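You operate a simulated robot arm through the tools that you are given. There is no shell and no other tool.

You run a simulated two-armed robot. Do the job below in one go: nothing can be reset, and whatever is moved stays where it is left.

## Task
The two turns on the clamped bundle are slack: crank them off and wind 4 tight turns of twine.
Fine: brake TIGHT before winding, press TIE, then the CATCH plate.

Only the result counts: the job must be done as asked and must still hold three seconds after the hand-in. Knocking over, shifting, dropping, spilling or breaking anything else fails it.

## Robot
Two 7-joint arms with fingered hands on one trunk that stands fixed in place. Base frame: the origin is at the foot of the trunk, x ahead of it, y to its left, z up. Units: m, rad, N and s.
The left shoulder is at [0.06, 0.138, 0.897], the right one opposite. With the tool pointing down near the work surface each hand reaches from about 0.1 to 0.8 m from the base axis, measured 20 degrees to its own side. Payload 4 kg a hand.
The TCP of each hand is the grasp point between the finger pads, 0.036 m short of the fingertips. In the tool frame z runs along the fingers and y along their closing line. The gripper opens to 0.12 m. The gripper's body begins 0.042 m behind the TCP. The gripper is a hand of 5 fingers: y runs from the thumb to the fingers, the wrist lies at [-0.015, -0.109, -0.2] in the tool frame.
Orientation is that of the tool frame in the base frame, as [roll, pitch, yaw] about the fixed x, y, z axes, in that order (R = Rz(yaw) Ry(pitch) Rx(roll)). With the fingers straight down and the wrist toward the robot, the tool's x, y and z point along [0, 1, 0], [1, 0, 0] and [0, 0, -1] of the base frame.

## Interface
- The arms move only by the tool drive_tool. It takes "left_increments", "right_increments" or both (then of equal length, played together; a hand with none holds still); each is a list of rows, each a list of 2 entries, a list of its own where there are three numbers: the shift along the base's x, y, z in m, then the turn, a rotation vector about the base's x, y, z in rad. In form: [[[x, y, z], [rx, ry, rz]], ...]. A call has 1 to 20 rows; each row shifts and turns the commanded pose from where the row before left it. Each row takes 0.2 s and may step no farther than 0.05 m and 0.15 rad from the row before; otherwise, the whole call is refused. Where a pose cannot be reached the arm comes as near as it can. A force on the tool above 50 N (or 10 N above the force at the start of the call, whichever is more), or a blocked arm, ends the call early, and 0.2 s more pass. In this call time passes only in rows, and 0.2 s behind the last. The reply holds the time, the measured pose of the TCP, the force on the tool along the base axes, the opening and the grip force, in the units named above and with some noise, with the torque about the TCP (base axes, N m) and any sound that the robot's microphone picked up.
- Cameras (640 x 400 px; columns grow to the right, rows downward): "scene" is now at [0.05, -0.0033, 1.5195]; the picture's right is [-0.04, -1.00, 0.00], its down [-0.74, 0.03, -0.67] and it looks along [0.67, -0.02, -0.74] (base axes); focal length 323 px, centre (320, 200). "left" rides on the left gripper at [-0.069, -0.079, -0.131] in its tool frame; the picture's right is [-0.79, -0.29, 0.55], its down [0.55, -0.73, 0.40] and it looks along [0.29, 0.61, 0.74] (tool axes); focal length 222 px, centre (320, 200). "right" rides on the right gripper at [0.069, -0.079, -0.131] in its tool frame; the picture's right is [-0.78, 0.29, -0.55], its down [-0.55, -0.73, 0.40] and it looks along [-0.29, 0.61, 0.74] (tool axes); focal length 222 px, centre (320, 200). There is no depth. A picture from a camera that has moved, and an enlarged one, comes with that camera's place and axes in the base frame and with its lens.
- get_image(camera): a new picture of that camera. The clock stands still meanwhile.
- slide_trunk(by): slides the trunk up (or, below 0, down) by that many m; the arms and the scene camera ride with it, the base frame stays. It gives what a move gives, with no picture.
- move_fingers(index, middle, ring, little, thumb_bend, thumb_turn, hand): sets how far each is bent, from 0 (flat) to 1 (curled in); at 0.3 the hand is open as for a grip, at 0.7 the pads meet at the TCP. One left out holds its place. A second passes; each finger stops where it meets its share of the squeeze, and holds until it gets a number again. It is the only way to open and close the hand. It gives what a move gives, with no picture; readings hold the bend of each and the force on index, middle, ring, little, thumb and palm. thumb_turn goes from beside the hand (0) to across from the fingers (1), as for a grip.
- turn_head(pan, tilt): turns the head with the scene camera to pan (to the left, within 1.501 rad either way) and tilt (down, from -0.506 to 1.204), counted from straight ahead of the robot. It gives what a move gives.
- close_up(camera, box): a new picture of the part [left, top, right, bottom] of that camera's present view, enlarged. The clock stands still meanwhile.
- sign_off(): hands the job in; it is judged then, once.

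Places have to be worked out from the pictures, the camera data and where the tool is seen. Open the grippers and draw the arms clear of the work before you hand the job in, unless the task says otherwise.

The tools are called after "Emit:" as a command line: name --argument value ..., lists and objects as JSON in quotes. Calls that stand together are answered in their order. drive_tool: Moves the arms, as the interface text tells. Its arguments: {"type":"object","properties":{"left_increments":{"type":"array"},"right_increments":{"type":"array"}},"required":[]} The other tools are called the same way: slide_trunk (by) slides the trunk up or down; move_fingers (index, middle, ring, little, thumb_bend, thumb_turn, hand) moves the fingers one by one; turn_head (pan, tilt) turns the head that bears the scene camera; get_image (camera) takes a picture; close_up (camera, box) takes an enlarged picture of a part of a camera's view; sign_off () hands the job in.

At the start:

```text
clock: 0.0
left_tcp_pos: [0.6156, 0.1925, 1.1623]
left_tcp_rot: [-3.141, -0.001, 1.572]
left_force: [0.3, 0.0, 0.7]
left_ft_torque: [-0.03, 0.02, -0.01]
left_grip_width: 0.1195
left_grip_force: 0.1
left_shape: jaw
left_bend: [0.3, 0.3, 0.3, 0.3, 0.3, 0.97]
left_finger forces: [0.0, 0.0, 0.1, 0.1, 0.0, 0.0]
right_tcp_pos: [0.5484, -0.4292, 1.1484]
right_tcp_rot: [-3.141, -0.001, 1.573]
right_force: [0.4, -0.4, -1.2]
right_ft_torque: [-0.02, 0.0, 0.01]
right_grip_width: 0.1198
right_grip_force: 0.1
right_shape: jaw
right_bend: [0.3, 0.3, 0.3, 0.3, 0.3, 0.97]
right_finger forces: [0.1, 0.1, 0.0, 0.0, 0.0, 0.1]
trunk travel left (down, up): [-0.475, 0.115]
head pan, tilt: [-0.035, 0.838]
```

scene: 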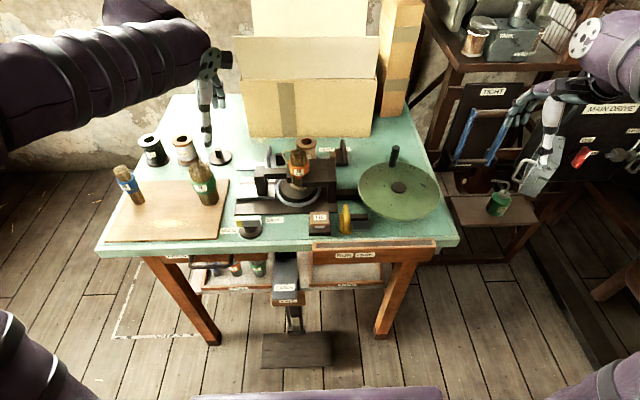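
right: 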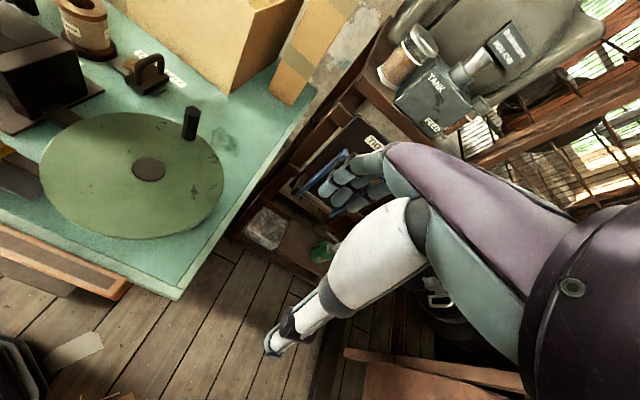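
left: 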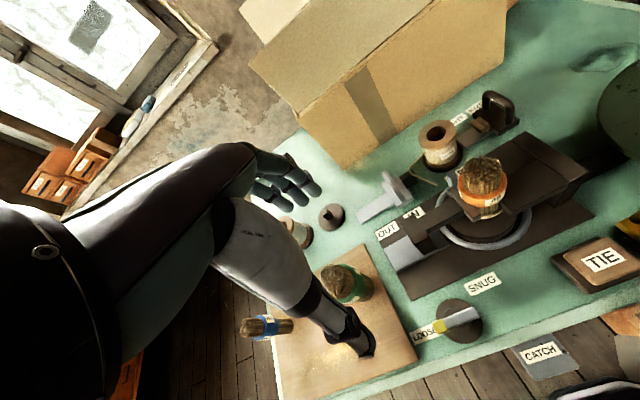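

The scene shows a bench with a clamped bundle, a crank wheel at right, a brake dial (SNUG/LOOSE...), a TIE button and a CATCH pedal plate. I'll take close-ups to read the labels and details.

Emit:
close_up --camera "scene" --box '[220, 120, 380, 250]'

Emit:
close_up --camera "scene" --box '[330, 120, 470, 250]'

Emit:
close_up --camera "left" --box '[360, 80, 640, 400]'

Emit:
close_up --camera "scene" --box '[180, 230, 440, 380]'

Emit:
close_up --camera "scene" --box '[420, 50, 640, 230]'

```text
3.08 times, centred on (300, 185) of scene
camera zoom: at [0.05, -0.0033, 1.5195], right [-0.04, -1.0, 0.0], down [-0.74, 0.03, -0.67], along [0.67, -0.02, -0.74], focal length 994 px, centre (382, 246)
```

zoom: 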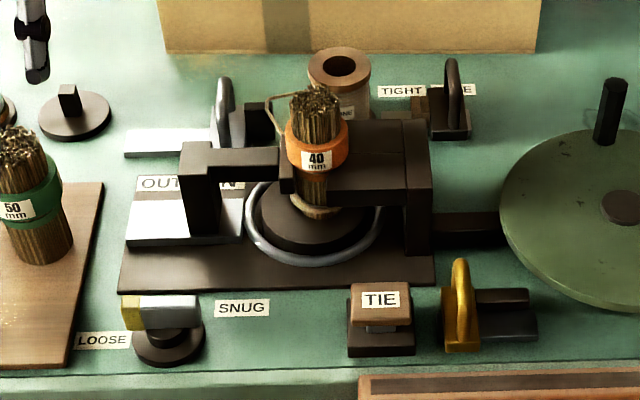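

```text
3.08 times, centred on (400, 185) of scene
camera zoom: at [0.05, -0.0033, 1.5195], right [-0.04, -1.0, 0.0], down [-0.74, 0.03, -0.67], along [0.67, -0.02, -0.74], focal length 994 px, centre (74, 246)
```

zoom: 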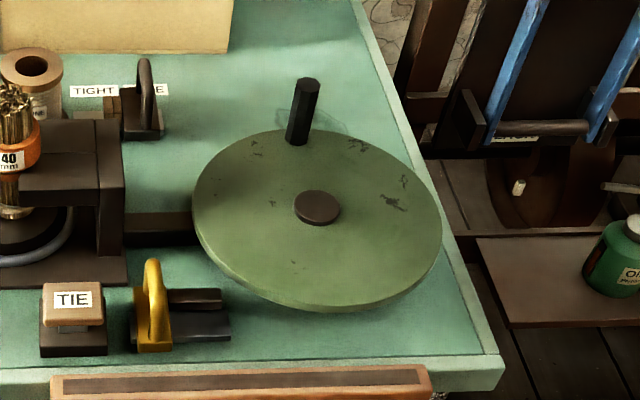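

```text
1.25 times, centred on (500, 240) of left
camera zoom: at [0.5371, 0.123, 1.2934], right [-0.29, -0.79, -0.55], down [-0.73, 0.55, -0.4], along [0.61, 0.29, -0.74], focal length 278 px, centre (95, 150)
```

zoom: 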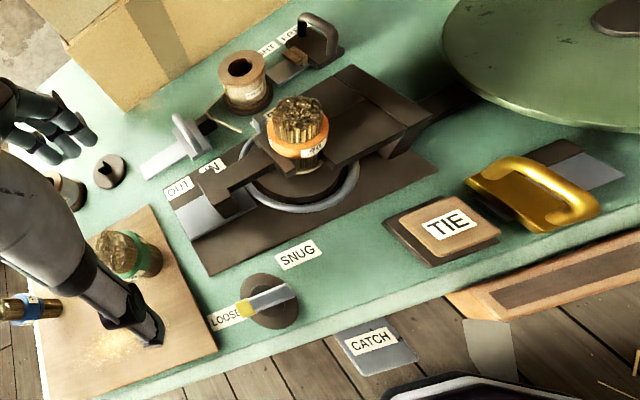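

```text
2.46 times, centred on (310, 305) of scene
camera zoom: at [0.05, -0.0033, 1.5195], right [-0.04, -1.0, 0.0], down [-0.74, 0.03, -0.67], along [0.67, -0.02, -0.74], focal length 795 px, centre (345, -58)
```

zoom: 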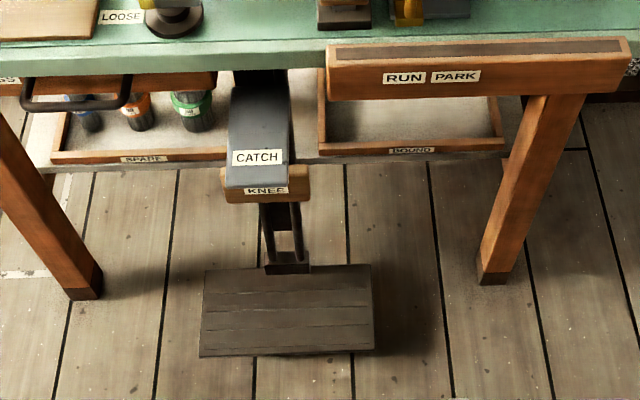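

```text
2.22 times, centred on (530, 140) of scene
camera zoom: at [0.05, -0.0033, 1.5195], right [-0.04, -1.0, 0.0], down [-0.74, 0.03, -0.67], along [0.67, -0.02, -0.74], focal length 718 px, centre (-147, 333)
```

zoom: 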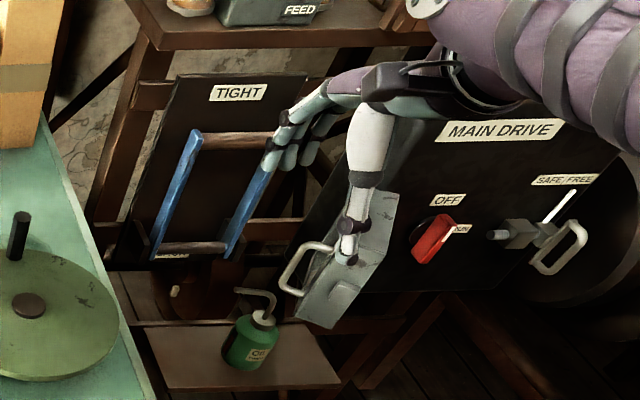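

Several controls look alike, so I need to read every label before touching anything. I'll turn the head to look around while the arms stay still.

Emit:
close_up --camera "scene" --box '[300, 130, 360, 170]'

Emit:
close_up --camera "scene" --box '[230, 190, 300, 245]'

Emit:
close_up --camera "scene" --box '[240, 130, 340, 200]'

Emit:
close_up --camera "scene" --box '[300, 190, 370, 270]'

Emit:
close_up --camera "left" --box '[360, 80, 540, 200]'

Emit:
close_up --camera "right" --box '[0, 0, 240, 150]'

Emit:
close_up --camera "left" --box '[400, 260, 640, 400]'

```text
10.00 times, centred on (330, 150) of scene
camera zoom: at [0.05, -0.0033, 1.5195], right [-0.04, -1.0, 0.0], down [-0.74, 0.03, -0.67], along [0.67, -0.02, -0.74], focal length 3230 px, centre (220, 700)
```

zoom: 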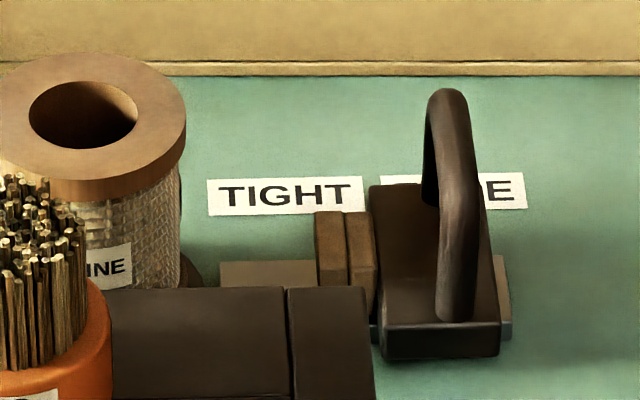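

```text
7.27 times, centred on (265, 218) of scene
camera zoom: at [0.05, -0.0033, 1.5195], right [-0.04, -1.0, 0.0], down [-0.74, 0.03, -0.67], along [0.67, -0.02, -0.74], focal length 2349 px, centre (720, 73)
```

zoom: 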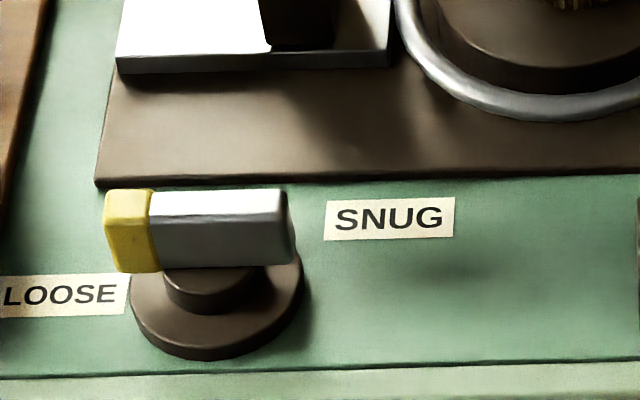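

```text
5.71 times, centred on (290, 165) of scene
camera zoom: at [0.05, -0.0033, 1.5195], right [-0.04, -1.0, 0.0], down [-0.74, 0.03, -0.67], along [0.67, -0.02, -0.74], focal length 1846 px, centre (491, 400)
```

zoom: 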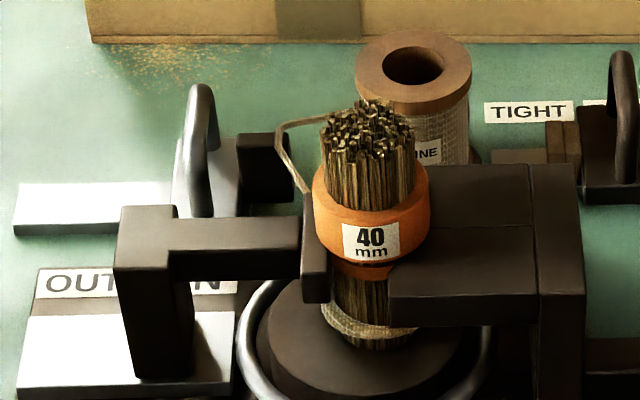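

```text
5.00 times, centred on (335, 230) of scene
camera zoom: at [0.05, -0.0033, 1.5195], right [-0.04, -1.0, 0.0], down [-0.74, 0.03, -0.67], along [0.67, -0.02, -0.74], focal length 1615 px, centre (245, 50)
```

zoom: 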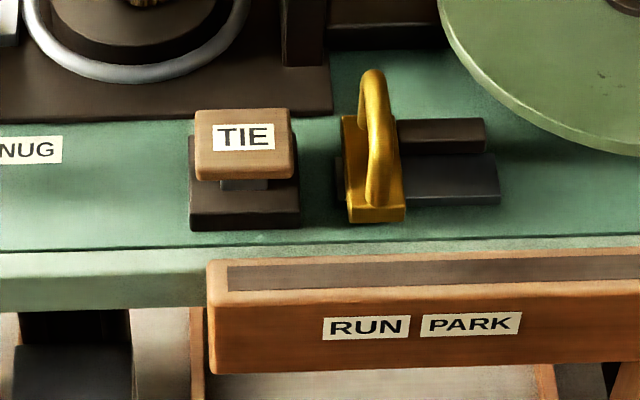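

```text
3.33 times, centred on (450, 140) of left
camera zoom: at [0.5371, 0.123, 1.2934], right [-0.29, -0.79, -0.55], down [-0.73, 0.55, -0.4], along [0.61, 0.29, -0.74], focal length 740 px, centre (-113, 400)
```

zoom: 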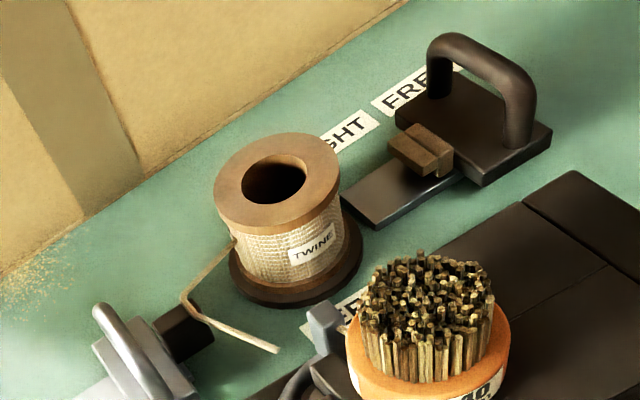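

```text
2.67 times, centred on (120, 75) of right
camera zoom: at [0.4688, -0.3601, 1.2786], right [0.29, -0.78, 0.55], down [-0.73, -0.55, -0.4], along [0.61, -0.29, -0.74], focal length 592 px, centre (853, 533)
```

zoom: 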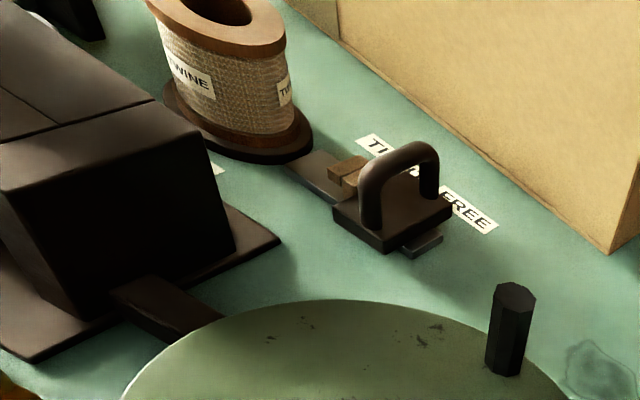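

```text
2.67 times, centred on (520, 330) of left
camera zoom: at [0.5371, 0.123, 1.2934], right [-0.29, -0.79, -0.55], down [-0.73, 0.55, -0.4], along [0.61, 0.29, -0.74], focal length 592 px, centre (-213, -147)
```

zoom: 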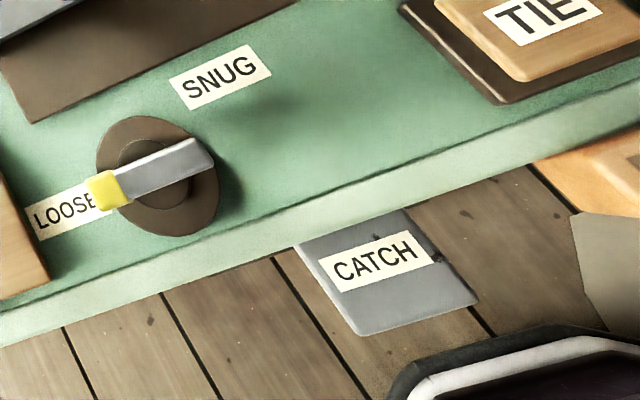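

So far: the TIGHT/FREE slide brake on the twine spool is at FREE, the crank wheel with its peg is at about (0.635, -0.23), and the bench top is at z≈0.86. I'll turn the head to view the left end and the pedal region before acting.

Emit:
close_up --camera "scene" --box '[100, 120, 250, 240]'

Emit:
close_up --camera "scene" --box '[250, 235, 320, 310]'

Emit:
turn_head --pan 0.0 --tilt 1.15

Emit:
get_image --camera "scene"

```text
3.33 times, centred on (175, 180) of scene
camera zoom: at [0.05, -0.0033, 1.5195], right [-0.04, -1.0, 0.0], down [-0.74, 0.03, -0.67], along [0.67, -0.02, -0.74], focal length 1076 px, centre (803, 267)
```

zoom: 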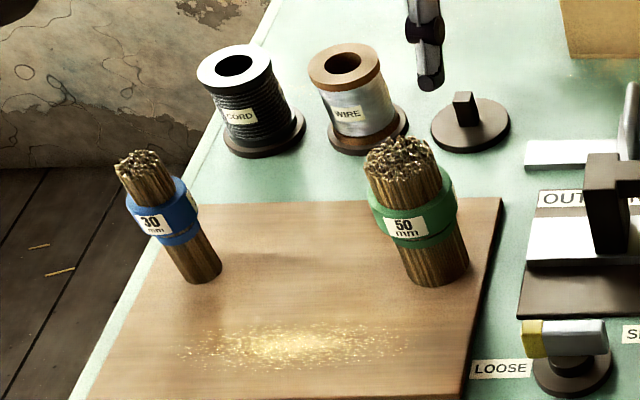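

```text
5.33 times, centred on (285, 272) of scene
camera zoom: at [0.05, -0.0033, 1.5195], right [-0.04, -1.0, 0.0], down [-0.74, 0.03, -0.67], along [0.67, -0.02, -0.74], focal length 1722 px, centre (507, -187)
```

zoom: 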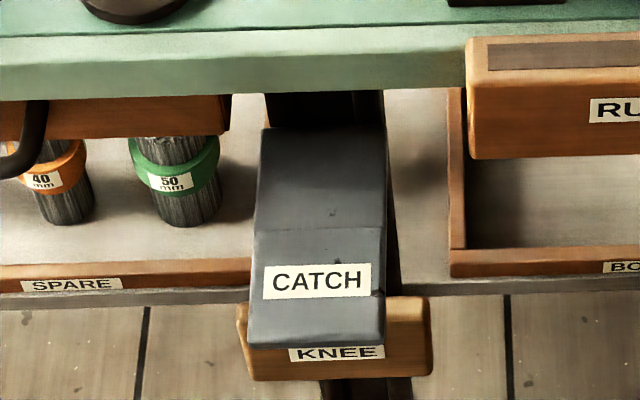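

```text
clock: 0.8
left_tcp_pos: [0.6158, 0.1933, 1.1624]
left_tcp_rot: [-3.142, 0.001, 1.574]
left_force: [-0.7, -0.3, 0.8]
left_ft_torque: [0.01, 0.02, 0.0]
left_grip_width: 0.1197
left_grip_force: 0.1
left_shape: jaw
left_bend: [0.3, 0.3, 0.3, 0.3, 0.3, 0.97]
left_finger forces: [0.0, 0.1, 0.0, 0.0, 0.0, 0.1]
right_tcp_pos: [0.5479, -0.4284, 1.1481]
right_tcp_rot: [3.141, -0.001, 1.57]
right_force: [0.9, -0.4, -0.3]
right_ft_torque: [0.01, -0.03, 0.02]
right_grip_width: 0.1197
right_grip_force: 0.1
right_shape: jaw
right_bend: [0.3, 0.3, 0.3, 0.3, 0.3, 0.97]
right_finger forces: [0.0, 0.0, 0.1, 0.1, 0.0, 0.1]
trunk travel left (down, up): [-0.475, 0.115]
head pan, tilt: [0.0, 1.15]
```

```text
taken
camera scene: at [0.0309, -0.0004, 1.4978], right [0.0, -1.0, 0.0], down [-0.91, 0.0, -0.41], along [0.41, 0.0, -0.91], focal length 323 px, centre (320, 200)
```

scene: 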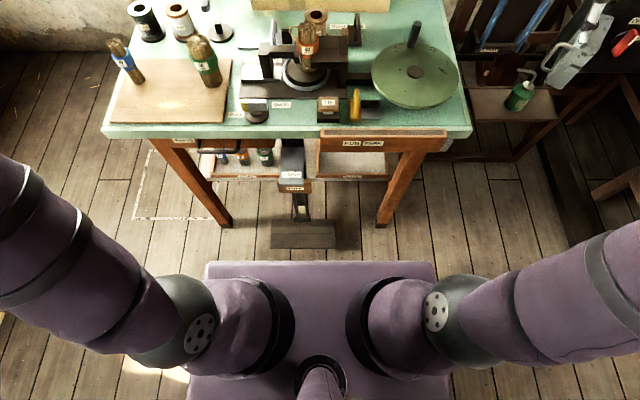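

I'll enlarge the clamp area from the left and scene cameras again, to see what OUT/IN and the LOOSE/SNUG lever act on.

Emit:
close_up --camera "left" --box '[350, 150, 530, 280]'

Emit:
close_up --camera "scene" --box '[230, 10, 350, 130]'

Emit:
close_up --camera "scene" --box '[230, 130, 420, 260]'

Emit:
close_up --camera "right" --box '[0, 60, 240, 300]'

```text
3.08 times, centred on (440, 215) of left
camera zoom: at [0.5371, 0.123, 1.2933], right [-0.29, -0.79, -0.55], down [-0.73, 0.55, -0.4], along [0.61, 0.29, -0.74], focal length 684 px, centre (-49, 154)
```

zoom: 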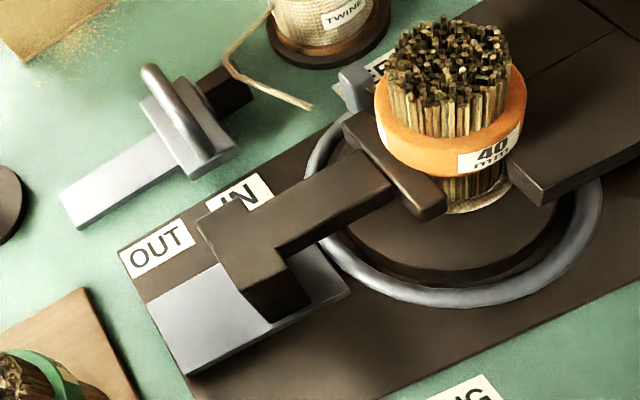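

```text
3.33 times, centred on (290, 70) of scene
camera zoom: at [0.0309, -0.0004, 1.4978], right [0.0, -1.0, 0.0], down [-0.91, 0.0, -0.41], along [0.41, 0.0, -0.91], focal length 1076 px, centre (420, 633)
```

zoom: 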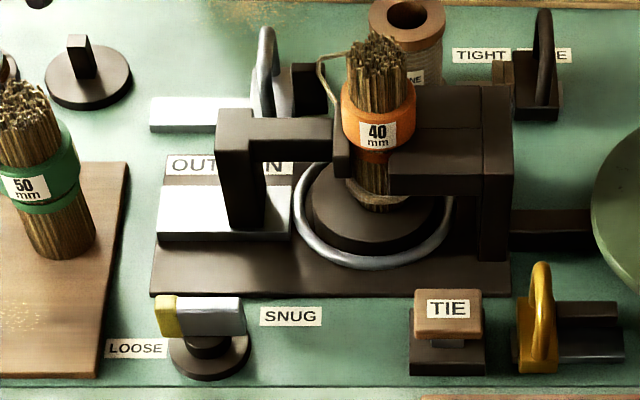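

```text
3.08 times, centred on (325, 195) of scene
camera zoom: at [0.0309, -0.0004, 1.4978], right [0.0, -1.0, 0.0], down [-0.91, 0.0, -0.41], along [0.41, 0.0, -0.91], focal length 994 px, centre (305, 215)
```

zoom: 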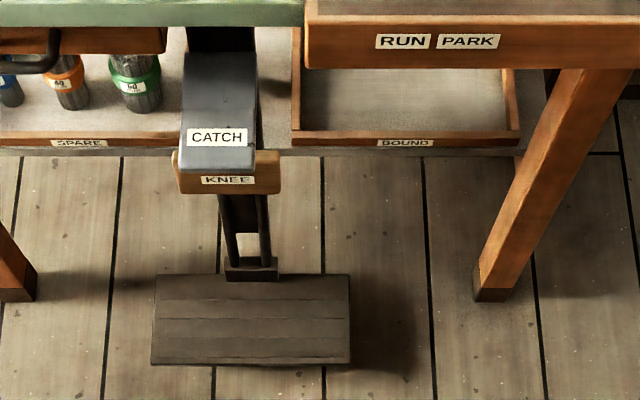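

```text
1.67 times, centred on (120, 180) of right
camera zoom: at [0.4688, -0.3601, 1.2786], right [0.29, -0.79, 0.55], down [-0.74, -0.55, -0.4], along [0.61, -0.29, -0.74], focal length 370 px, centre (653, 233)
```

zoom: 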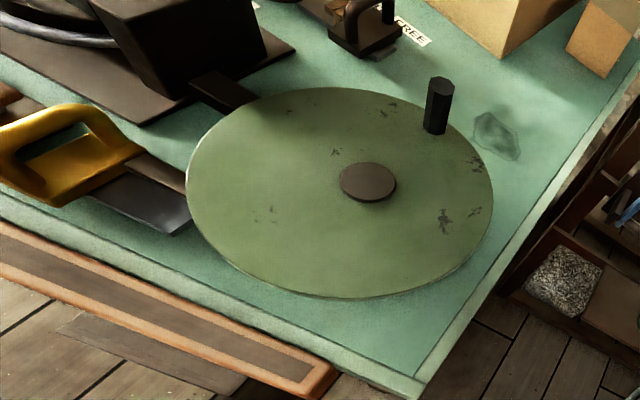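

The TIGHT/FREE brake is at the back, but part of the clamp and the label behind the bundle are hidden. I'll move the left hand over to the right, high above everything, so its camera looks at the brake, the spool and the back of the clamp.

Emit:
drive_tool --left_increments '[[[0, -0.02, 0.03], [0, 0, 0]], [[0, -0.04, 0.02], [0, 0, 0]], [[0, -0.04, 0], [0, 0, 0]], [[0, -0.04, 0], [0, 0, 0]], [[0, -0.04, 0], [0, 0, 0]], [[0, -0.04, 0], [0, 0, 0]]]'

Emit:
get_image --camera "left"

```text
clock: 2.2
left_tcp_pos: [0.6149, -0.0279, 1.2136]
left_tcp_rot: [-3.14, -0.002, 1.57]
left_force: [0.1, 0.7, 0.0]
left_ft_torque: [0.02, 0.0, 0.0]
left_grip_width: 0.1196
left_grip_force: 0.0
left_shape: jaw
left_bend: [0.3, 0.3, 0.3, 0.3, 0.3, 0.97]
left_finger forces: [0.0, 0.0, 0.0, 0.0, 0.1, 0.0]
right_tcp_pos: [0.5484, -0.4303, 1.1485]
right_tcp_rot: [-3.141, 0.002, 1.571]
right_force: [-0.1, 0.1, 0.1]
right_ft_torque: [0.01, -0.01, 0.0]
right_grip_width: 0.1199
right_grip_force: 0.1
right_shape: jaw
right_bend: [0.3, 0.3, 0.3, 0.3, 0.3, 0.97]
right_finger forces: [0.1, 0.1, 0.0, 0.0, 0.0, 0.0]
trunk travel left (down, up): [-0.475, 0.115]
head pan, tilt: [0.0, 1.15]
```

```text
taken
camera left: at [0.5372, -0.098, 1.343], right [-0.29, -0.78, -0.55], down [-0.74, 0.55, -0.4], along [0.61, 0.29, -0.74], focal length 222 px, centre (320, 200)
```

left: 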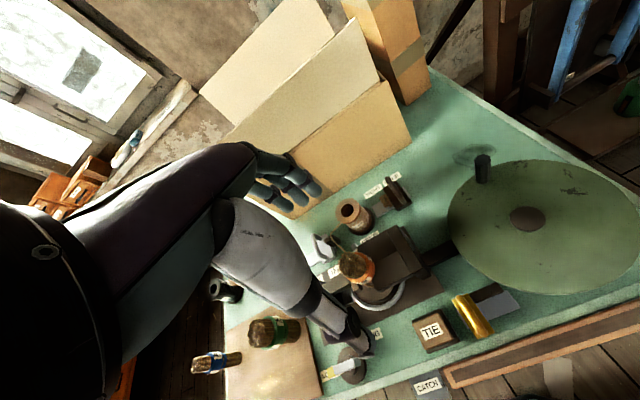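

Emit:
close_up --camera "left" --box '[300, 160, 440, 300]'

Emit:
close_up --camera "left" --box '[330, 165, 420, 240]'

```text
2.86 times, centred on (370, 230) of left
camera zoom: at [0.5372, -0.098, 1.343], right [-0.29, -0.78, -0.55], down [-0.74, 0.55, -0.4], along [0.61, 0.29, -0.74], focal length 635 px, centre (177, 114)
```

zoom: 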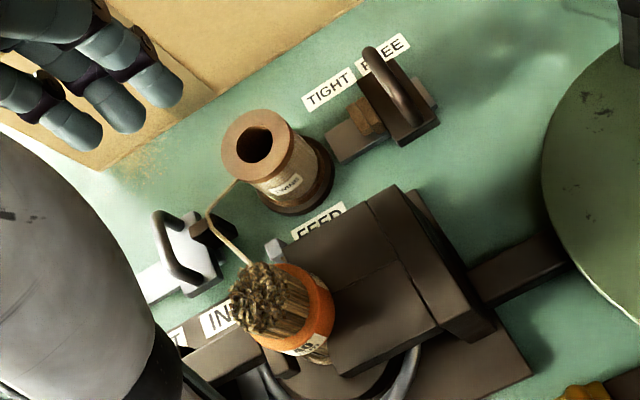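

```text
5.33 times, centred on (375, 202) of left
camera zoom: at [0.5372, -0.098, 1.343], right [-0.29, -0.78, -0.55], down [-0.74, 0.55, -0.4], along [0.61, 0.29, -0.74], focal length 1185 px, centre (27, 187)
```

zoom: 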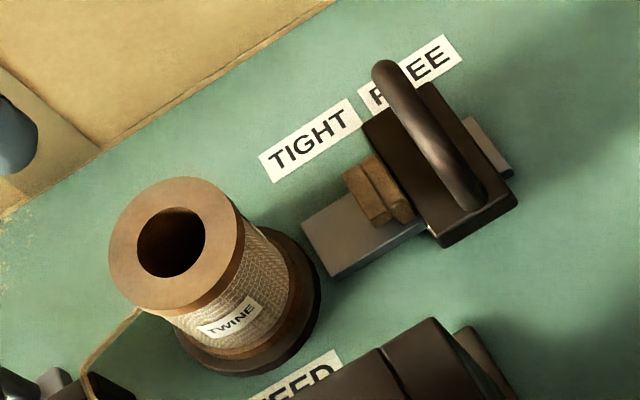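

The newest view confirms that the TIGHT/FREE slide by the twine spool is the brake, and that the label behind the clamp reads FEED. I'll bring the left hand back to its former spot and raise the trunk a little, so the right arm reaches farther.

Emit:
drive_tool --left_increments '[[[0, 0.04, 0], [0, 0, 0]], [[0, 0.04, 0], [0, 0, 0]], [[0, 0.04, 0], [0, 0, 0]], [[0, 0.04, 0], [0, 0, 0]], [[0, 0.04, 0], [0, 0, 0]], [[0, 0.04, 0], [0, 0, 0]]]'

Emit:
slide_trunk --by 0.1

Emit:
turn_head --pan -0.05 --tilt 0.9

Emit:
get_image --camera "scene"

```text
clock: 3.6
left_tcp_pos: [0.6136, 0.2128, 1.2133]
left_tcp_rot: [-3.14, 0.0, 1.571]
left_force: [0.1, -0.4, -0.5]
left_ft_torque: [-0.01, -0.03, 0.03]
left_grip_width: 0.1196
left_grip_force: 0.0
left_shape: jaw
left_bend: [0.3, 0.3, 0.3, 0.3, 0.3, 0.97]
left_finger forces: [0.1, 0.1, 0.0, 0.0, 0.0, 0.0]
right_tcp_pos: [0.5474, -0.4284, 1.1492]
right_tcp_rot: [-3.141, 0.002, 1.571]
right_force: [0.9, 0.3, -0.5]
right_ft_torque: [0.01, 0.0, 0.01]
right_grip_width: 0.1199
right_grip_force: 0.0
right_shape: jaw
right_bend: [0.3, 0.3, 0.3, 0.3, 0.3, 0.97]
right_finger forces: [0.0, 0.0, 0.0, 0.0, 0.1, 0.0]
trunk travel left (down, up): [-0.475, 0.115]
head pan, tilt: [0.0, 1.15]
```

```text
clock: 4.9
left_tcp_pos: [0.6153, 0.212, 1.3134]
left_tcp_rot: [3.14, 0.0, 1.57]
left_force: [0.1, -0.3, -0.1]
left_ft_torque: [-0.01, 0.0, 0.02]
left_grip_width: 0.1197
left_grip_force: 0.0
left_shape: jaw
left_bend: [0.3, 0.3, 0.3, 0.3, 0.3, 0.97]
left_finger forces: [0.0, 0.1, 0.0, 0.0, 0.0, 0.0]
right_tcp_pos: [0.548, -0.4284, 1.2472]
right_tcp_rot: [-3.142, 0.001, 1.572]
right_force: [0.6, 0.4, 0.3]
right_ft_torque: [-0.03, -0.01, 0.01]
right_grip_width: 0.1196
right_grip_force: 0.0
right_shape: jaw
right_bend: [0.3, 0.3, 0.3, 0.3, 0.3, 0.97]
right_finger forces: [0.1, 0.0, 0.0, 0.0, 0.0, 0.0]
trunk travel left (down, up): [-0.575, 0.015]
head pan, tilt: [0.0, 1.15]
```

```text
clock: 5.7
left_tcp_pos: [0.6141, 0.2128, 1.3152]
left_tcp_rot: [3.141, 0.001, 1.572]
left_force: [-0.7, -0.3, 0.7]
left_ft_torque: [0.02, 0.0, -0.01]
left_grip_width: 0.1196
left_grip_force: 0.2
left_shape: jaw
left_bend: [0.3, 0.3, 0.3, 0.3, 0.3, 0.97]
left_finger forces: [0.0, 0.1, 0.0, 0.0, 0.0, 0.0]
right_tcp_pos: [0.5479, -0.4289, 1.2471]
right_tcp_rot: [3.142, 0.001, 1.57]
right_force: [-0.8, -0.2, 0.0]
right_ft_torque: [0.04, 0.02, 0.04]
right_grip_width: 0.1198
right_grip_force: 0.1
right_shape: jaw
right_bend: [0.3, 0.3, 0.3, 0.3, 0.3, 0.97]
right_finger forces: [0.0, 0.1, 0.0, 0.1, 0.0, 0.0]
trunk travel left (down, up): [-0.575, 0.015]
head pan, tilt: [-0.051, 0.901]
```

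```text
taken
camera scene: at [0.0466, -0.0042, 1.6147], right [-0.05, -1.0, 0.0], down [-0.78, 0.04, -0.62], along [0.62, -0.03, -0.78], focal length 323 px, centre (320, 200)
```

scene: 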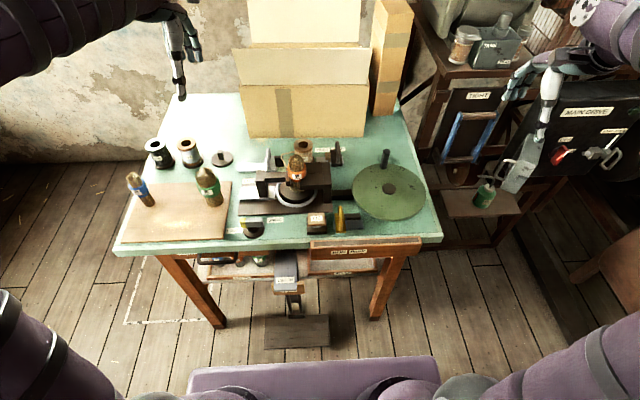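

The view is clear. I'll move the right hand over the crank peg at about (0.729, -0.228), staying high at z≈1.10.

Emit:
drive_tool --right_increments '[[[0.03, 0.033, 0], [0, 0, 0]], [[0.03, 0.033, -0.01], [0, 0, 0]], [[0.03, 0.033, -0.02], [0, 0, 0]], [[0.03, 0.034, -0.03], [0, 0, 0]], [[0.03, 0.034, -0.03], [0, 0, 0]], [[0.031, 0.034, -0.03], [0, 0, 0]], [[0, 0, -0.027], [0, 0, 0]]]'

Emit:
get_image --camera "right"

Emit:
close_up --camera "scene" --box '[230, 90, 450, 250]'

Emit:
close_up --camera "left" --box '[340, 60, 640, 300]'

```text
refused: row 4 steps farther than a row can; nothing moved
```

```text
taken
camera right: at [0.4688, -0.3601, 1.3786], right [0.29, -0.78, 0.55], down [-0.73, -0.55, -0.4], along [0.61, -0.29, -0.74], focal length 222 px, centre (320, 200)
```

right: 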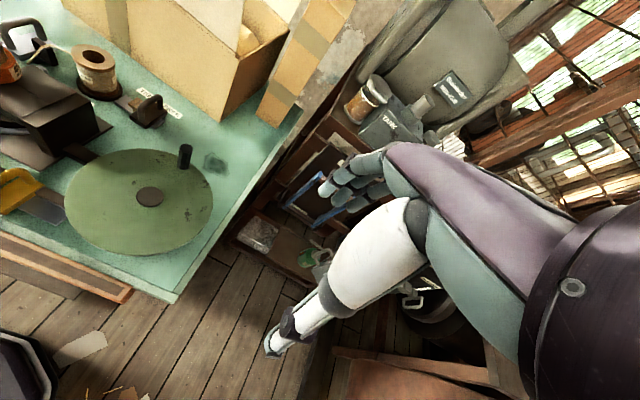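

```text
2.50 times, centred on (340, 170) of scene
camera zoom: at [0.0466, -0.0042, 1.6147], right [-0.05, -1.0, 0.0], down [-0.78, 0.04, -0.62], along [0.62, -0.03, -0.78], focal length 807 px, centre (270, 275)
```

zoom: 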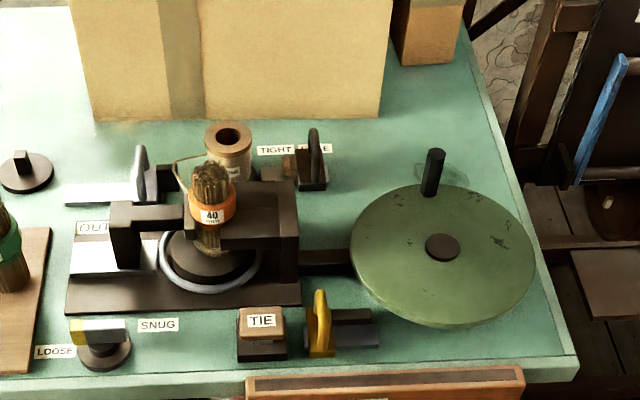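

```text
1.67 times, centred on (490, 180) of left
camera zoom: at [0.536, 0.142, 1.4441], right [-0.29, -0.79, -0.55], down [-0.73, 0.55, -0.4], along [0.61, 0.29, -0.74], focal length 370 px, centre (37, 233)
```

zoom: 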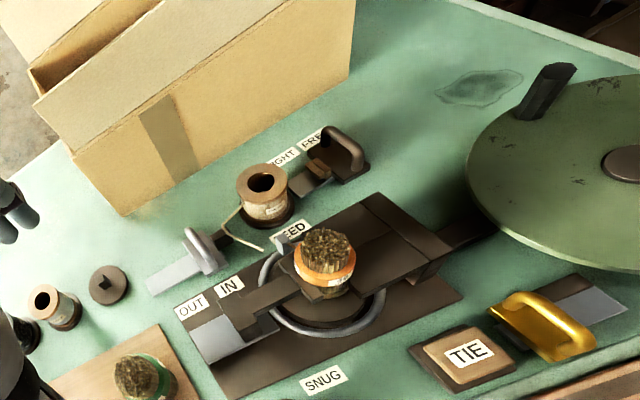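

The move was refused because a row was slightly too long. I'll send the same path in smaller steps.

Emit:
drive_tool --right_increments '[[[0.026, 0.029, -0.02], [0, 0, 0]], [[0.026, 0.029, -0.02], [0, 0, 0]], [[0.026, 0.029, -0.02], [0, 0, 0]], [[0.026, 0.029, -0.02], [0, 0, 0]], [[0.026, 0.029, -0.02], [0, 0, 0]], [[0.026, 0.029, -0.02], [0, 0, 0]], [[0.025, 0.027, -0.02], [0, 0, 0]], [[0, 0, 0], [0, 0, 0]]]'

Emit:
get_image --camera "right"

Emit:
close_up --camera "scene" --box '[230, 90, 450, 250]'

Emit:
close_up --camera "left" --box '[340, 0, 640, 200]'

```text
clock: 7.5
left_tcp_pos: [0.6131, 0.2116, 1.3147]
left_tcp_rot: [3.141, 0.0, 1.571]
left_force: [0.3, 0.2, -0.1]
left_ft_torque: [0.01, -0.04, 0.0]
left_grip_width: 0.1199
left_grip_force: 0.1
left_shape: jaw
left_bend: [0.3, 0.3, 0.3, 0.3, 0.3, 0.97]
left_finger forces: [0.1, 0.0, 0.0, 0.1, 0.0, 0.0]
right_tcp_pos: [0.7292, -0.2295, 1.1074]
right_tcp_rot: [3.14, -0.001, 1.572]
right_force: [0.0, -0.5, -0.1]
right_ft_torque: [-0.02, -0.01, -0.01]
right_grip_width: 0.1198
right_grip_force: 0.0
right_shape: jaw
right_bend: [0.3, 0.3, 0.3, 0.3, 0.3, 0.97]
right_finger forces: [0.0, 0.0, 0.0, 0.0, 0.0, 0.0]
trunk travel left (down, up): [-0.575, 0.015]
head pan, tilt: [-0.051, 0.901]
```

```text
taken
camera right: at [0.6495, -0.1611, 1.238], right [0.29, -0.79, 0.55], down [-0.74, -0.55, -0.4], along [0.61, -0.29, -0.74], focal length 222 px, centre (320, 200)
```

right: 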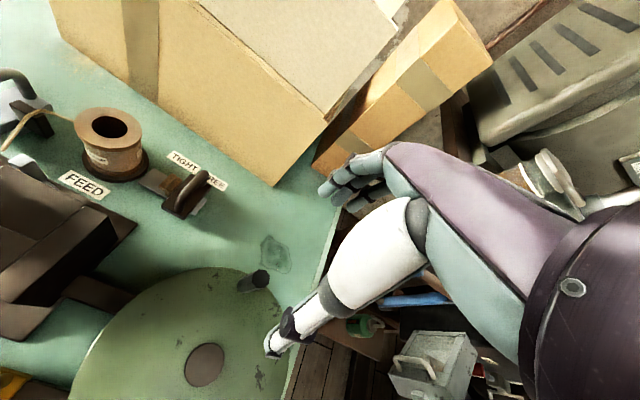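

```text
2.50 times, centred on (340, 170) of scene
camera zoom: at [0.0459, -0.0048, 1.6148], right [-0.05, -1.0, 0.0], down [-0.78, 0.04, -0.62], along [0.62, -0.03, -0.78], focal length 807 px, centre (270, 275)
```

zoom: 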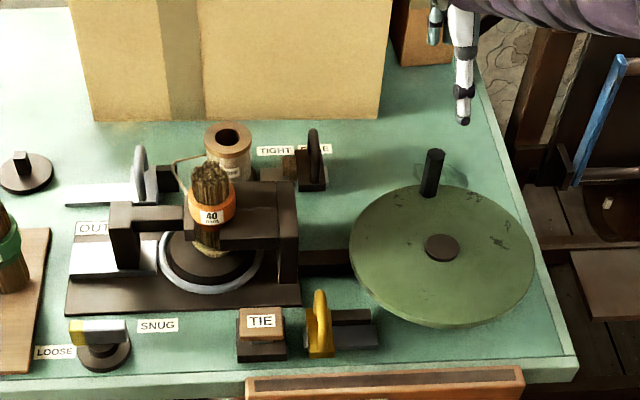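

```text
2.00 times, centred on (490, 100) of left
camera zoom: at [0.5353, 0.1414, 1.4445], right [-0.29, -0.78, -0.55], down [-0.73, 0.55, -0.4], along [0.61, 0.29, -0.74], focal length 444 px, centre (-20, 400)
```

zoom: 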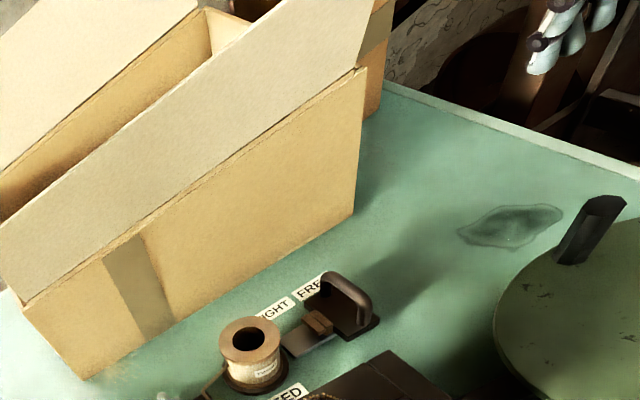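

The projections match: peg top at about (0.728, -0.231, 0.969), wheel top at z≈0.906. I'll lower the open right hand around the peg until the TCP is at z≈0.953.

Emit:
drive_tool --right_increments '[[[0, 0, -0.03], [0, 0, 0]], [[-0.001, -0.001, -0.03], [0, 0, 0]], [[0, 0, -0.03], [0, 0, 0]], [[0, 0, -0.02], [0, 0, 0]], [[0, 0, -0.02], [0, 0, 0]]]'

Emit:
get_image --camera "right"

Emit:
close_up --camera "scene" --box '[330, 100, 450, 190]'

Emit:
close_up --camera "left" --box '[440, 0, 640, 200]'

```text
clock: 8.7
left_tcp_pos: [0.6148, 0.2112, 1.3133]
left_tcp_rot: [-3.141, 0.0, 1.57]
left_force: [0.0, 0.1, 1.3]
left_ft_torque: [-0.02, 0.0, 0.04]
left_grip_width: 0.1198
left_grip_force: 0.1
left_shape: jaw
left_bend: [0.3, 0.3, 0.3, 0.3, 0.3, 0.97]
left_finger forces: [0.0, 0.0, 0.1, 0.0, 0.0, 0.1]
right_tcp_pos: [0.7277, -0.2284, 0.9776]
right_tcp_rot: [3.142, -0.001, 1.57]
right_force: [0.2, -0.2, -0.9]
right_ft_torque: [0.0, 0.01, 0.01]
right_grip_width: 0.1198
right_grip_force: 0.0
right_shape: jaw
right_bend: [0.3, 0.3, 0.3, 0.3, 0.3, 0.97]
right_finger forces: [0.1, 0.1, 0.1, 0.1, 0.0, 0.0]
trunk travel left (down, up): [-0.575, 0.015]
head pan, tilt: [-0.051, 0.901]
```

```text
taken
camera right: at [0.6487, -0.1605, 1.1083], right [0.29, -0.78, 0.55], down [-0.74, -0.55, -0.4], along [0.61, -0.29, -0.74], focal length 222 px, centre (320, 200)
```

right: 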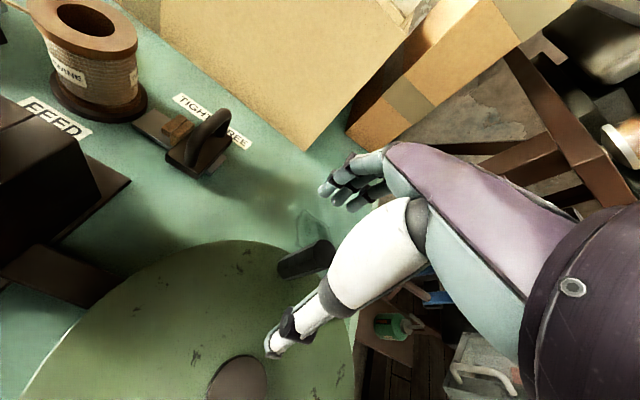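

```text
4.44 times, centred on (390, 145) of scene
camera zoom: at [0.0472, -0.0041, 1.6147], right [-0.05, -1.0, 0.0], down [-0.78, 0.04, -0.62], along [0.62, -0.03, -0.78], focal length 1435 px, centre (9, 444)
```

zoom: 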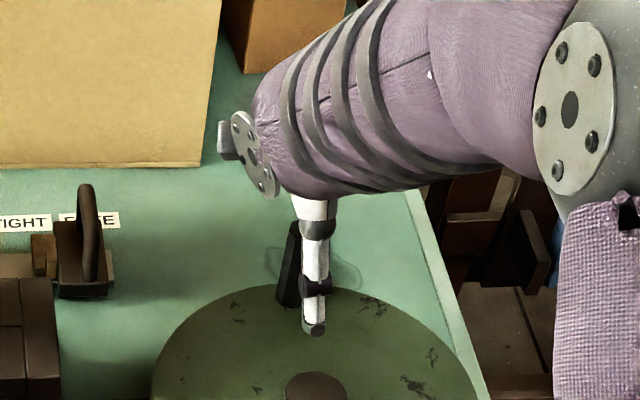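

```text
2.00 times, centred on (540, 100) of left
camera zoom: at [0.5366, 0.1421, 1.4439], right [-0.29, -0.79, -0.55], down [-0.74, 0.55, -0.4], along [0.61, 0.29, -0.74], focal length 444 px, centre (-120, 400)
```

zoom: 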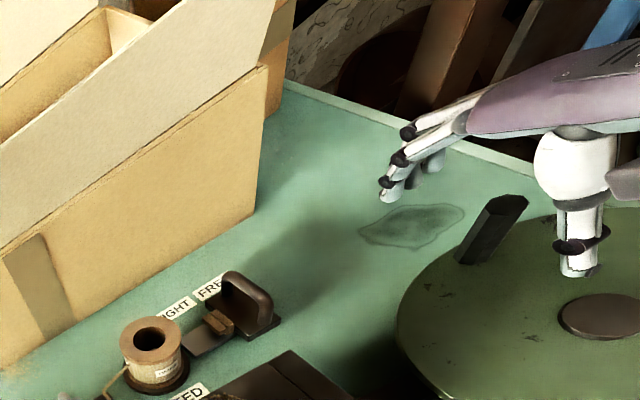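

The peg stands between thumb and fingers, close to the grip centre. I'll lower the hand another 25 mm and close it on the peg.

Emit:
drive_tool --right_increments '[[[0, 0.001, -0.015], [0, 0, 0]], [[0, 0, -0.01], [0, 0, 0]]]'

Emit:
move_fingers --hand "right" --index 0.7 --middle 0.7 --ring 0.7 --little 0.7 --thumb_bend 0.7

Emit:
get_image --camera "right"

Emit:
close_up --camera "left" --box '[440, 0, 640, 200]'

Emit:
close_up --camera "scene" --box '[260, 140, 360, 220]'

```text
clock: 9.3
left_tcp_pos: [0.6155, 0.2127, 1.3145]
left_tcp_rot: [3.14, 0.0, 1.571]
left_force: [0.9, 0.3, 0.1]
left_ft_torque: [-0.01, -0.01, -0.01]
left_grip_width: 0.1196
left_grip_force: 0.0
left_shape: jaw
left_bend: [0.3, 0.3, 0.3, 0.3, 0.3, 0.97]
left_finger forces: [0.0, 0.0, 0.1, 0.0, 0.0, 0.0]
right_tcp_pos: [0.7287, -0.2285, 0.9535]
right_tcp_rot: [-3.142, 0.001, 1.571]
right_force: [0.0, 0.7, 0.0]
right_ft_torque: [-0.03, -0.03, 0.05]
right_grip_width: 0.1198
right_grip_force: 0.1
right_shape: jaw
right_bend: [0.3, 0.3, 0.3, 0.3, 0.3, 0.97]
right_finger forces: [0.0, 0.0, 0.0, 0.0, 0.0, 0.0]
trunk travel left (down, up): [-0.575, 0.015]
head pan, tilt: [-0.051, 0.901]
```

```text
clock: 10.3
left_tcp_pos: [0.6144, 0.2122, 1.3137]
left_tcp_rot: [-3.141, 0.0, 1.572]
left_force: [-0.3, 0.5, -0.5]
left_ft_torque: [0.01, -0.02, -0.04]
left_grip_width: 0.1198
left_grip_force: 0.0
left_shape: jaw
left_bend: [0.3, 0.3, 0.3, 0.3, 0.3, 0.97]
left_finger forces: [0.0, 0.0, 0.1, 0.0, 0.0, 0.1]
right_tcp_pos: [0.7268, -0.229, 0.9529]
right_tcp_rot: [3.141, 0.0, 1.573]
right_force: [-7.9, 0.2, 5.5]
right_ft_torque: [0.02, 0.43, 0.07]
right_grip_width: 0.0147
right_grip_force: 7.4
right_shape: fingers
right_bend: [0.69, 0.7, 0.7, 0.7, 0.65, 0.97]
right_finger forces: [0.7, 0.3, 0.0, 0.0, 13.0, 0.0]
trunk travel left (down, up): [-0.575, 0.015]
head pan, tilt: [-0.051, 0.901]
```

```text
taken
camera right: at [0.6477, -0.1603, 1.0842], right [0.29, -0.78, 0.55], down [-0.74, -0.55, -0.4], along [0.61, -0.29, -0.74], focal length 222 px, centre (320, 200)
```

right: 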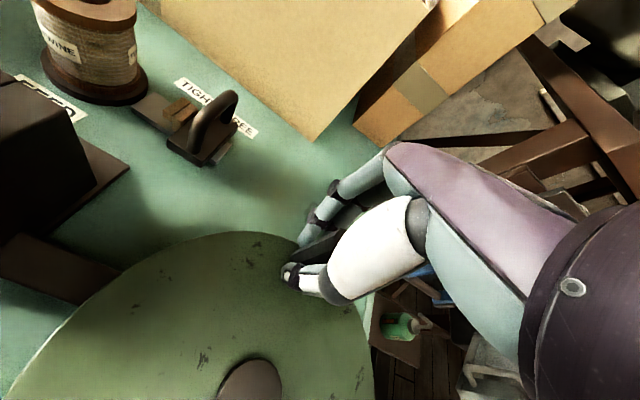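

```text
2.00 times, centred on (540, 100) of left
camera zoom: at [0.5347, 0.142, 1.4446], right [-0.29, -0.79, -0.55], down [-0.73, 0.55, -0.4], along [0.61, 0.29, -0.74], focal length 444 px, centre (-120, 400)
```

zoom: 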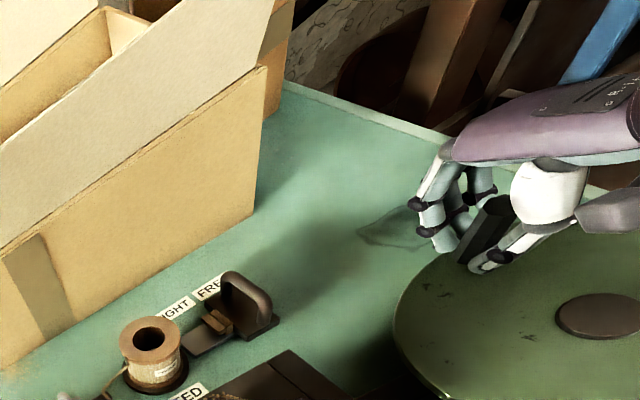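

```text
5.00 times, centred on (310, 180) of scene
camera zoom: at [0.0452, -0.0041, 1.6148], right [-0.05, -1.0, 0.0], down [-0.78, 0.04, -0.62], along [0.62, -0.03, -0.78], focal length 1615 px, centre (370, 300)
```

zoom: 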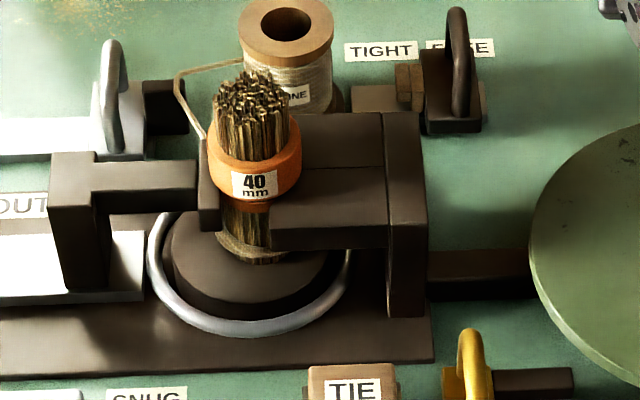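

The thumb presses the peg, but the fingers barely touch it. I'll close the fingers further to get a balanced grip.

Emit:
move_fingers --hand "right" --index 0.85 --middle 0.85 --ring 0.85 --little 0.85

Emit:
close_up --camera "right" --box '[240, 140, 440, 320]'

Emit:
close_up --camera "left" --box '[540, 40, 640, 140]'

```text
clock: 11.3
left_tcp_pos: [0.6161, 0.2125, 1.3127]
left_tcp_rot: [-3.14, 0.0, 1.571]
left_force: [0.2, 0.2, -0.2]
left_ft_torque: [0.0, -0.01, -0.04]
left_grip_width: 0.1198
left_grip_force: 0.1
left_shape: jaw
left_bend: [0.3, 0.3, 0.3, 0.3, 0.3, 0.97]
left_finger forces: [0.0, 0.0, 0.0, 0.0, 0.0, 0.0]
right_tcp_pos: [0.7284, -0.2286, 0.9532]
right_tcp_rot: [3.139, -0.001, 1.57]
right_force: [13.1, -1.1, 3.6]
right_ft_torque: [-0.03, 0.0, 0.1]
right_grip_width: 0.0132
right_grip_force: 21.9
right_shape: fingers
right_bend: [0.72, 0.72, 0.85, 0.85, 0.65, 0.97]
right_finger forces: [10.8, 13.6, 0.1, 0.0, 19.1, 0.1]
trunk travel left (down, up): [-0.575, 0.015]
head pan, tilt: [-0.051, 0.901]
```

```text
2.22 times, centred on (340, 230) of right
camera zoom: at [0.6502, -0.1599, 1.084], right [0.29, -0.78, 0.55], down [-0.73, -0.55, -0.4], along [0.61, -0.29, -0.74], focal length 494 px, centre (276, 133)
```

zoom: 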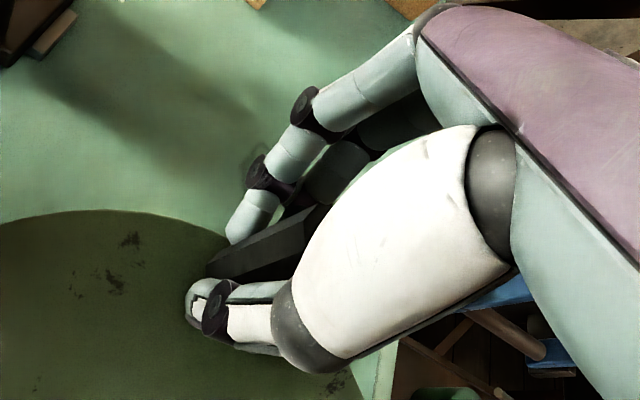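

```text
4.00 times, centred on (590, 90) of left
camera zoom: at [0.5371, 0.1421, 1.4438], right [-0.29, -0.79, -0.55], down [-0.74, 0.55, -0.4], along [0.61, 0.29, -0.74], focal length 888 px, centre (-760, 640)
```

zoom: 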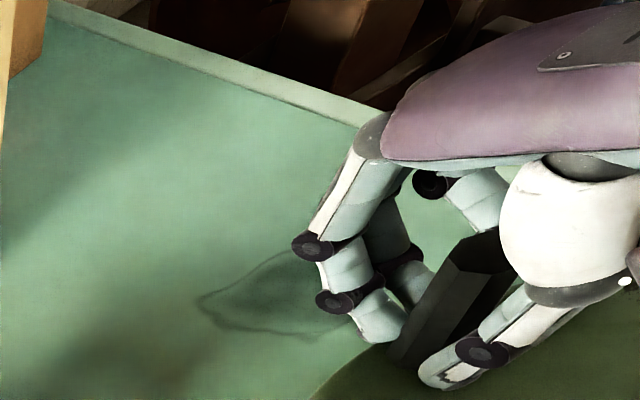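

The peg is now held by the index, middle and thumb. I'll make a small test crank of 30° counter-clockwise (seen from above) about the hub at (0.636, -0.230) and see how the winder reacts.

Emit:
drive_tool --right_increments '[[[-0.0014, 0.0159, 0], [0, 0, 0]], [[-0.0041, 0.0154, 0], [0, 0, 0]], [[-0.0067, 0.0145, 0], [0, 0, 0]]]'

Emit:
close_up --camera "scene" --box '[260, 140, 360, 220]'

Emit:
close_up --camera "scene" --box '[340, 120, 460, 220]'

Emit:
get_image --camera "left"

```text
clock: 12.1
left_tcp_pos: [0.6149, 0.2126, 1.3142]
left_tcp_rot: [-3.14, 0.003, 1.571]
left_force: [0.4, 0.3, -0.1]
left_ft_torque: [-0.03, -0.01, 0.0]
left_grip_width: 0.1198
left_grip_force: 0.1
left_shape: jaw
left_bend: [0.3, 0.3, 0.3, 0.3, 0.3, 0.97]
left_finger forces: [0.1, 0.0, 0.0, 0.1, 0.0, 0.1]
right_tcp_pos: [0.7158, -0.1791, 0.9542]
right_tcp_rot: [3.139, -0.001, 1.573]
right_force: [11.0, 3.9, 16.1]
right_ft_torque: [0.05, 0.29, 0.33]
right_grip_width: 0.0129
right_grip_force: 27.1
right_shape: fingers
right_bend: [0.72, 0.72, 0.85, 0.85, 0.64, 1.0]
right_finger forces: [9.6, 16.2, 0.0, 0.0, 27.4, 0.0]
trunk travel left (down, up): [-0.575, 0.015]
head pan, tilt: [-0.051, 0.901]
```

```text
5.00 times, centred on (310, 180) of scene
camera zoom: at [0.0465, -0.0026, 1.6148], right [-0.05, -1.0, 0.0], down [-0.78, 0.04, -0.62], along [0.62, -0.03, -0.78], focal length 1615 px, centre (370, 300)
```

zoom: 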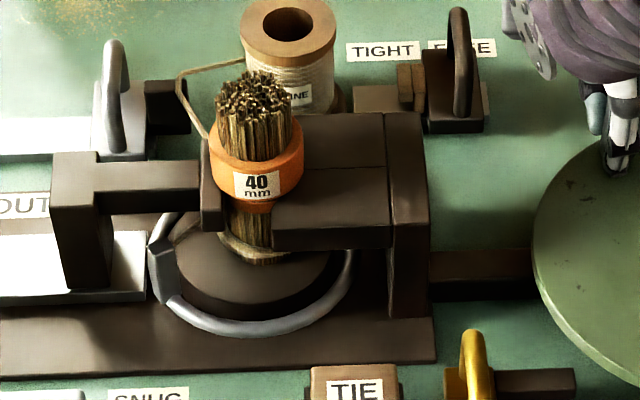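

```text
4.00 times, centred on (400, 170) of scene
camera zoom: at [0.0465, -0.0026, 1.6148], right [-0.05, -1.0, 0.0], down [-0.78, 0.04, -0.62], along [0.62, -0.03, -0.78], focal length 1292 px, centre (0, 320)
```

zoom: 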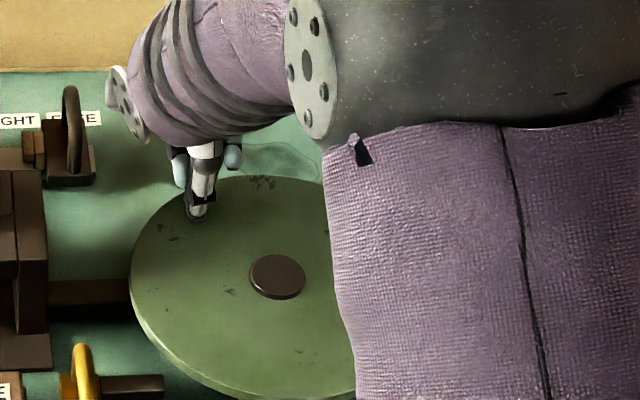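

```text
taken
camera left: at [0.5358, 0.1437, 1.4441], right [-0.29, -0.79, -0.55], down [-0.74, 0.55, -0.4], along [0.61, 0.29, -0.74], focal length 222 px, centre (320, 200)
```

left: 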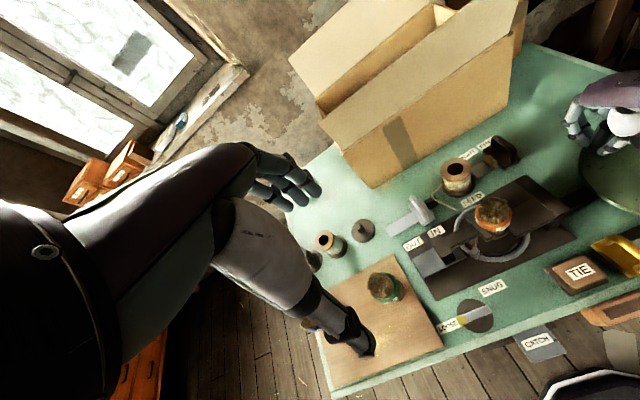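

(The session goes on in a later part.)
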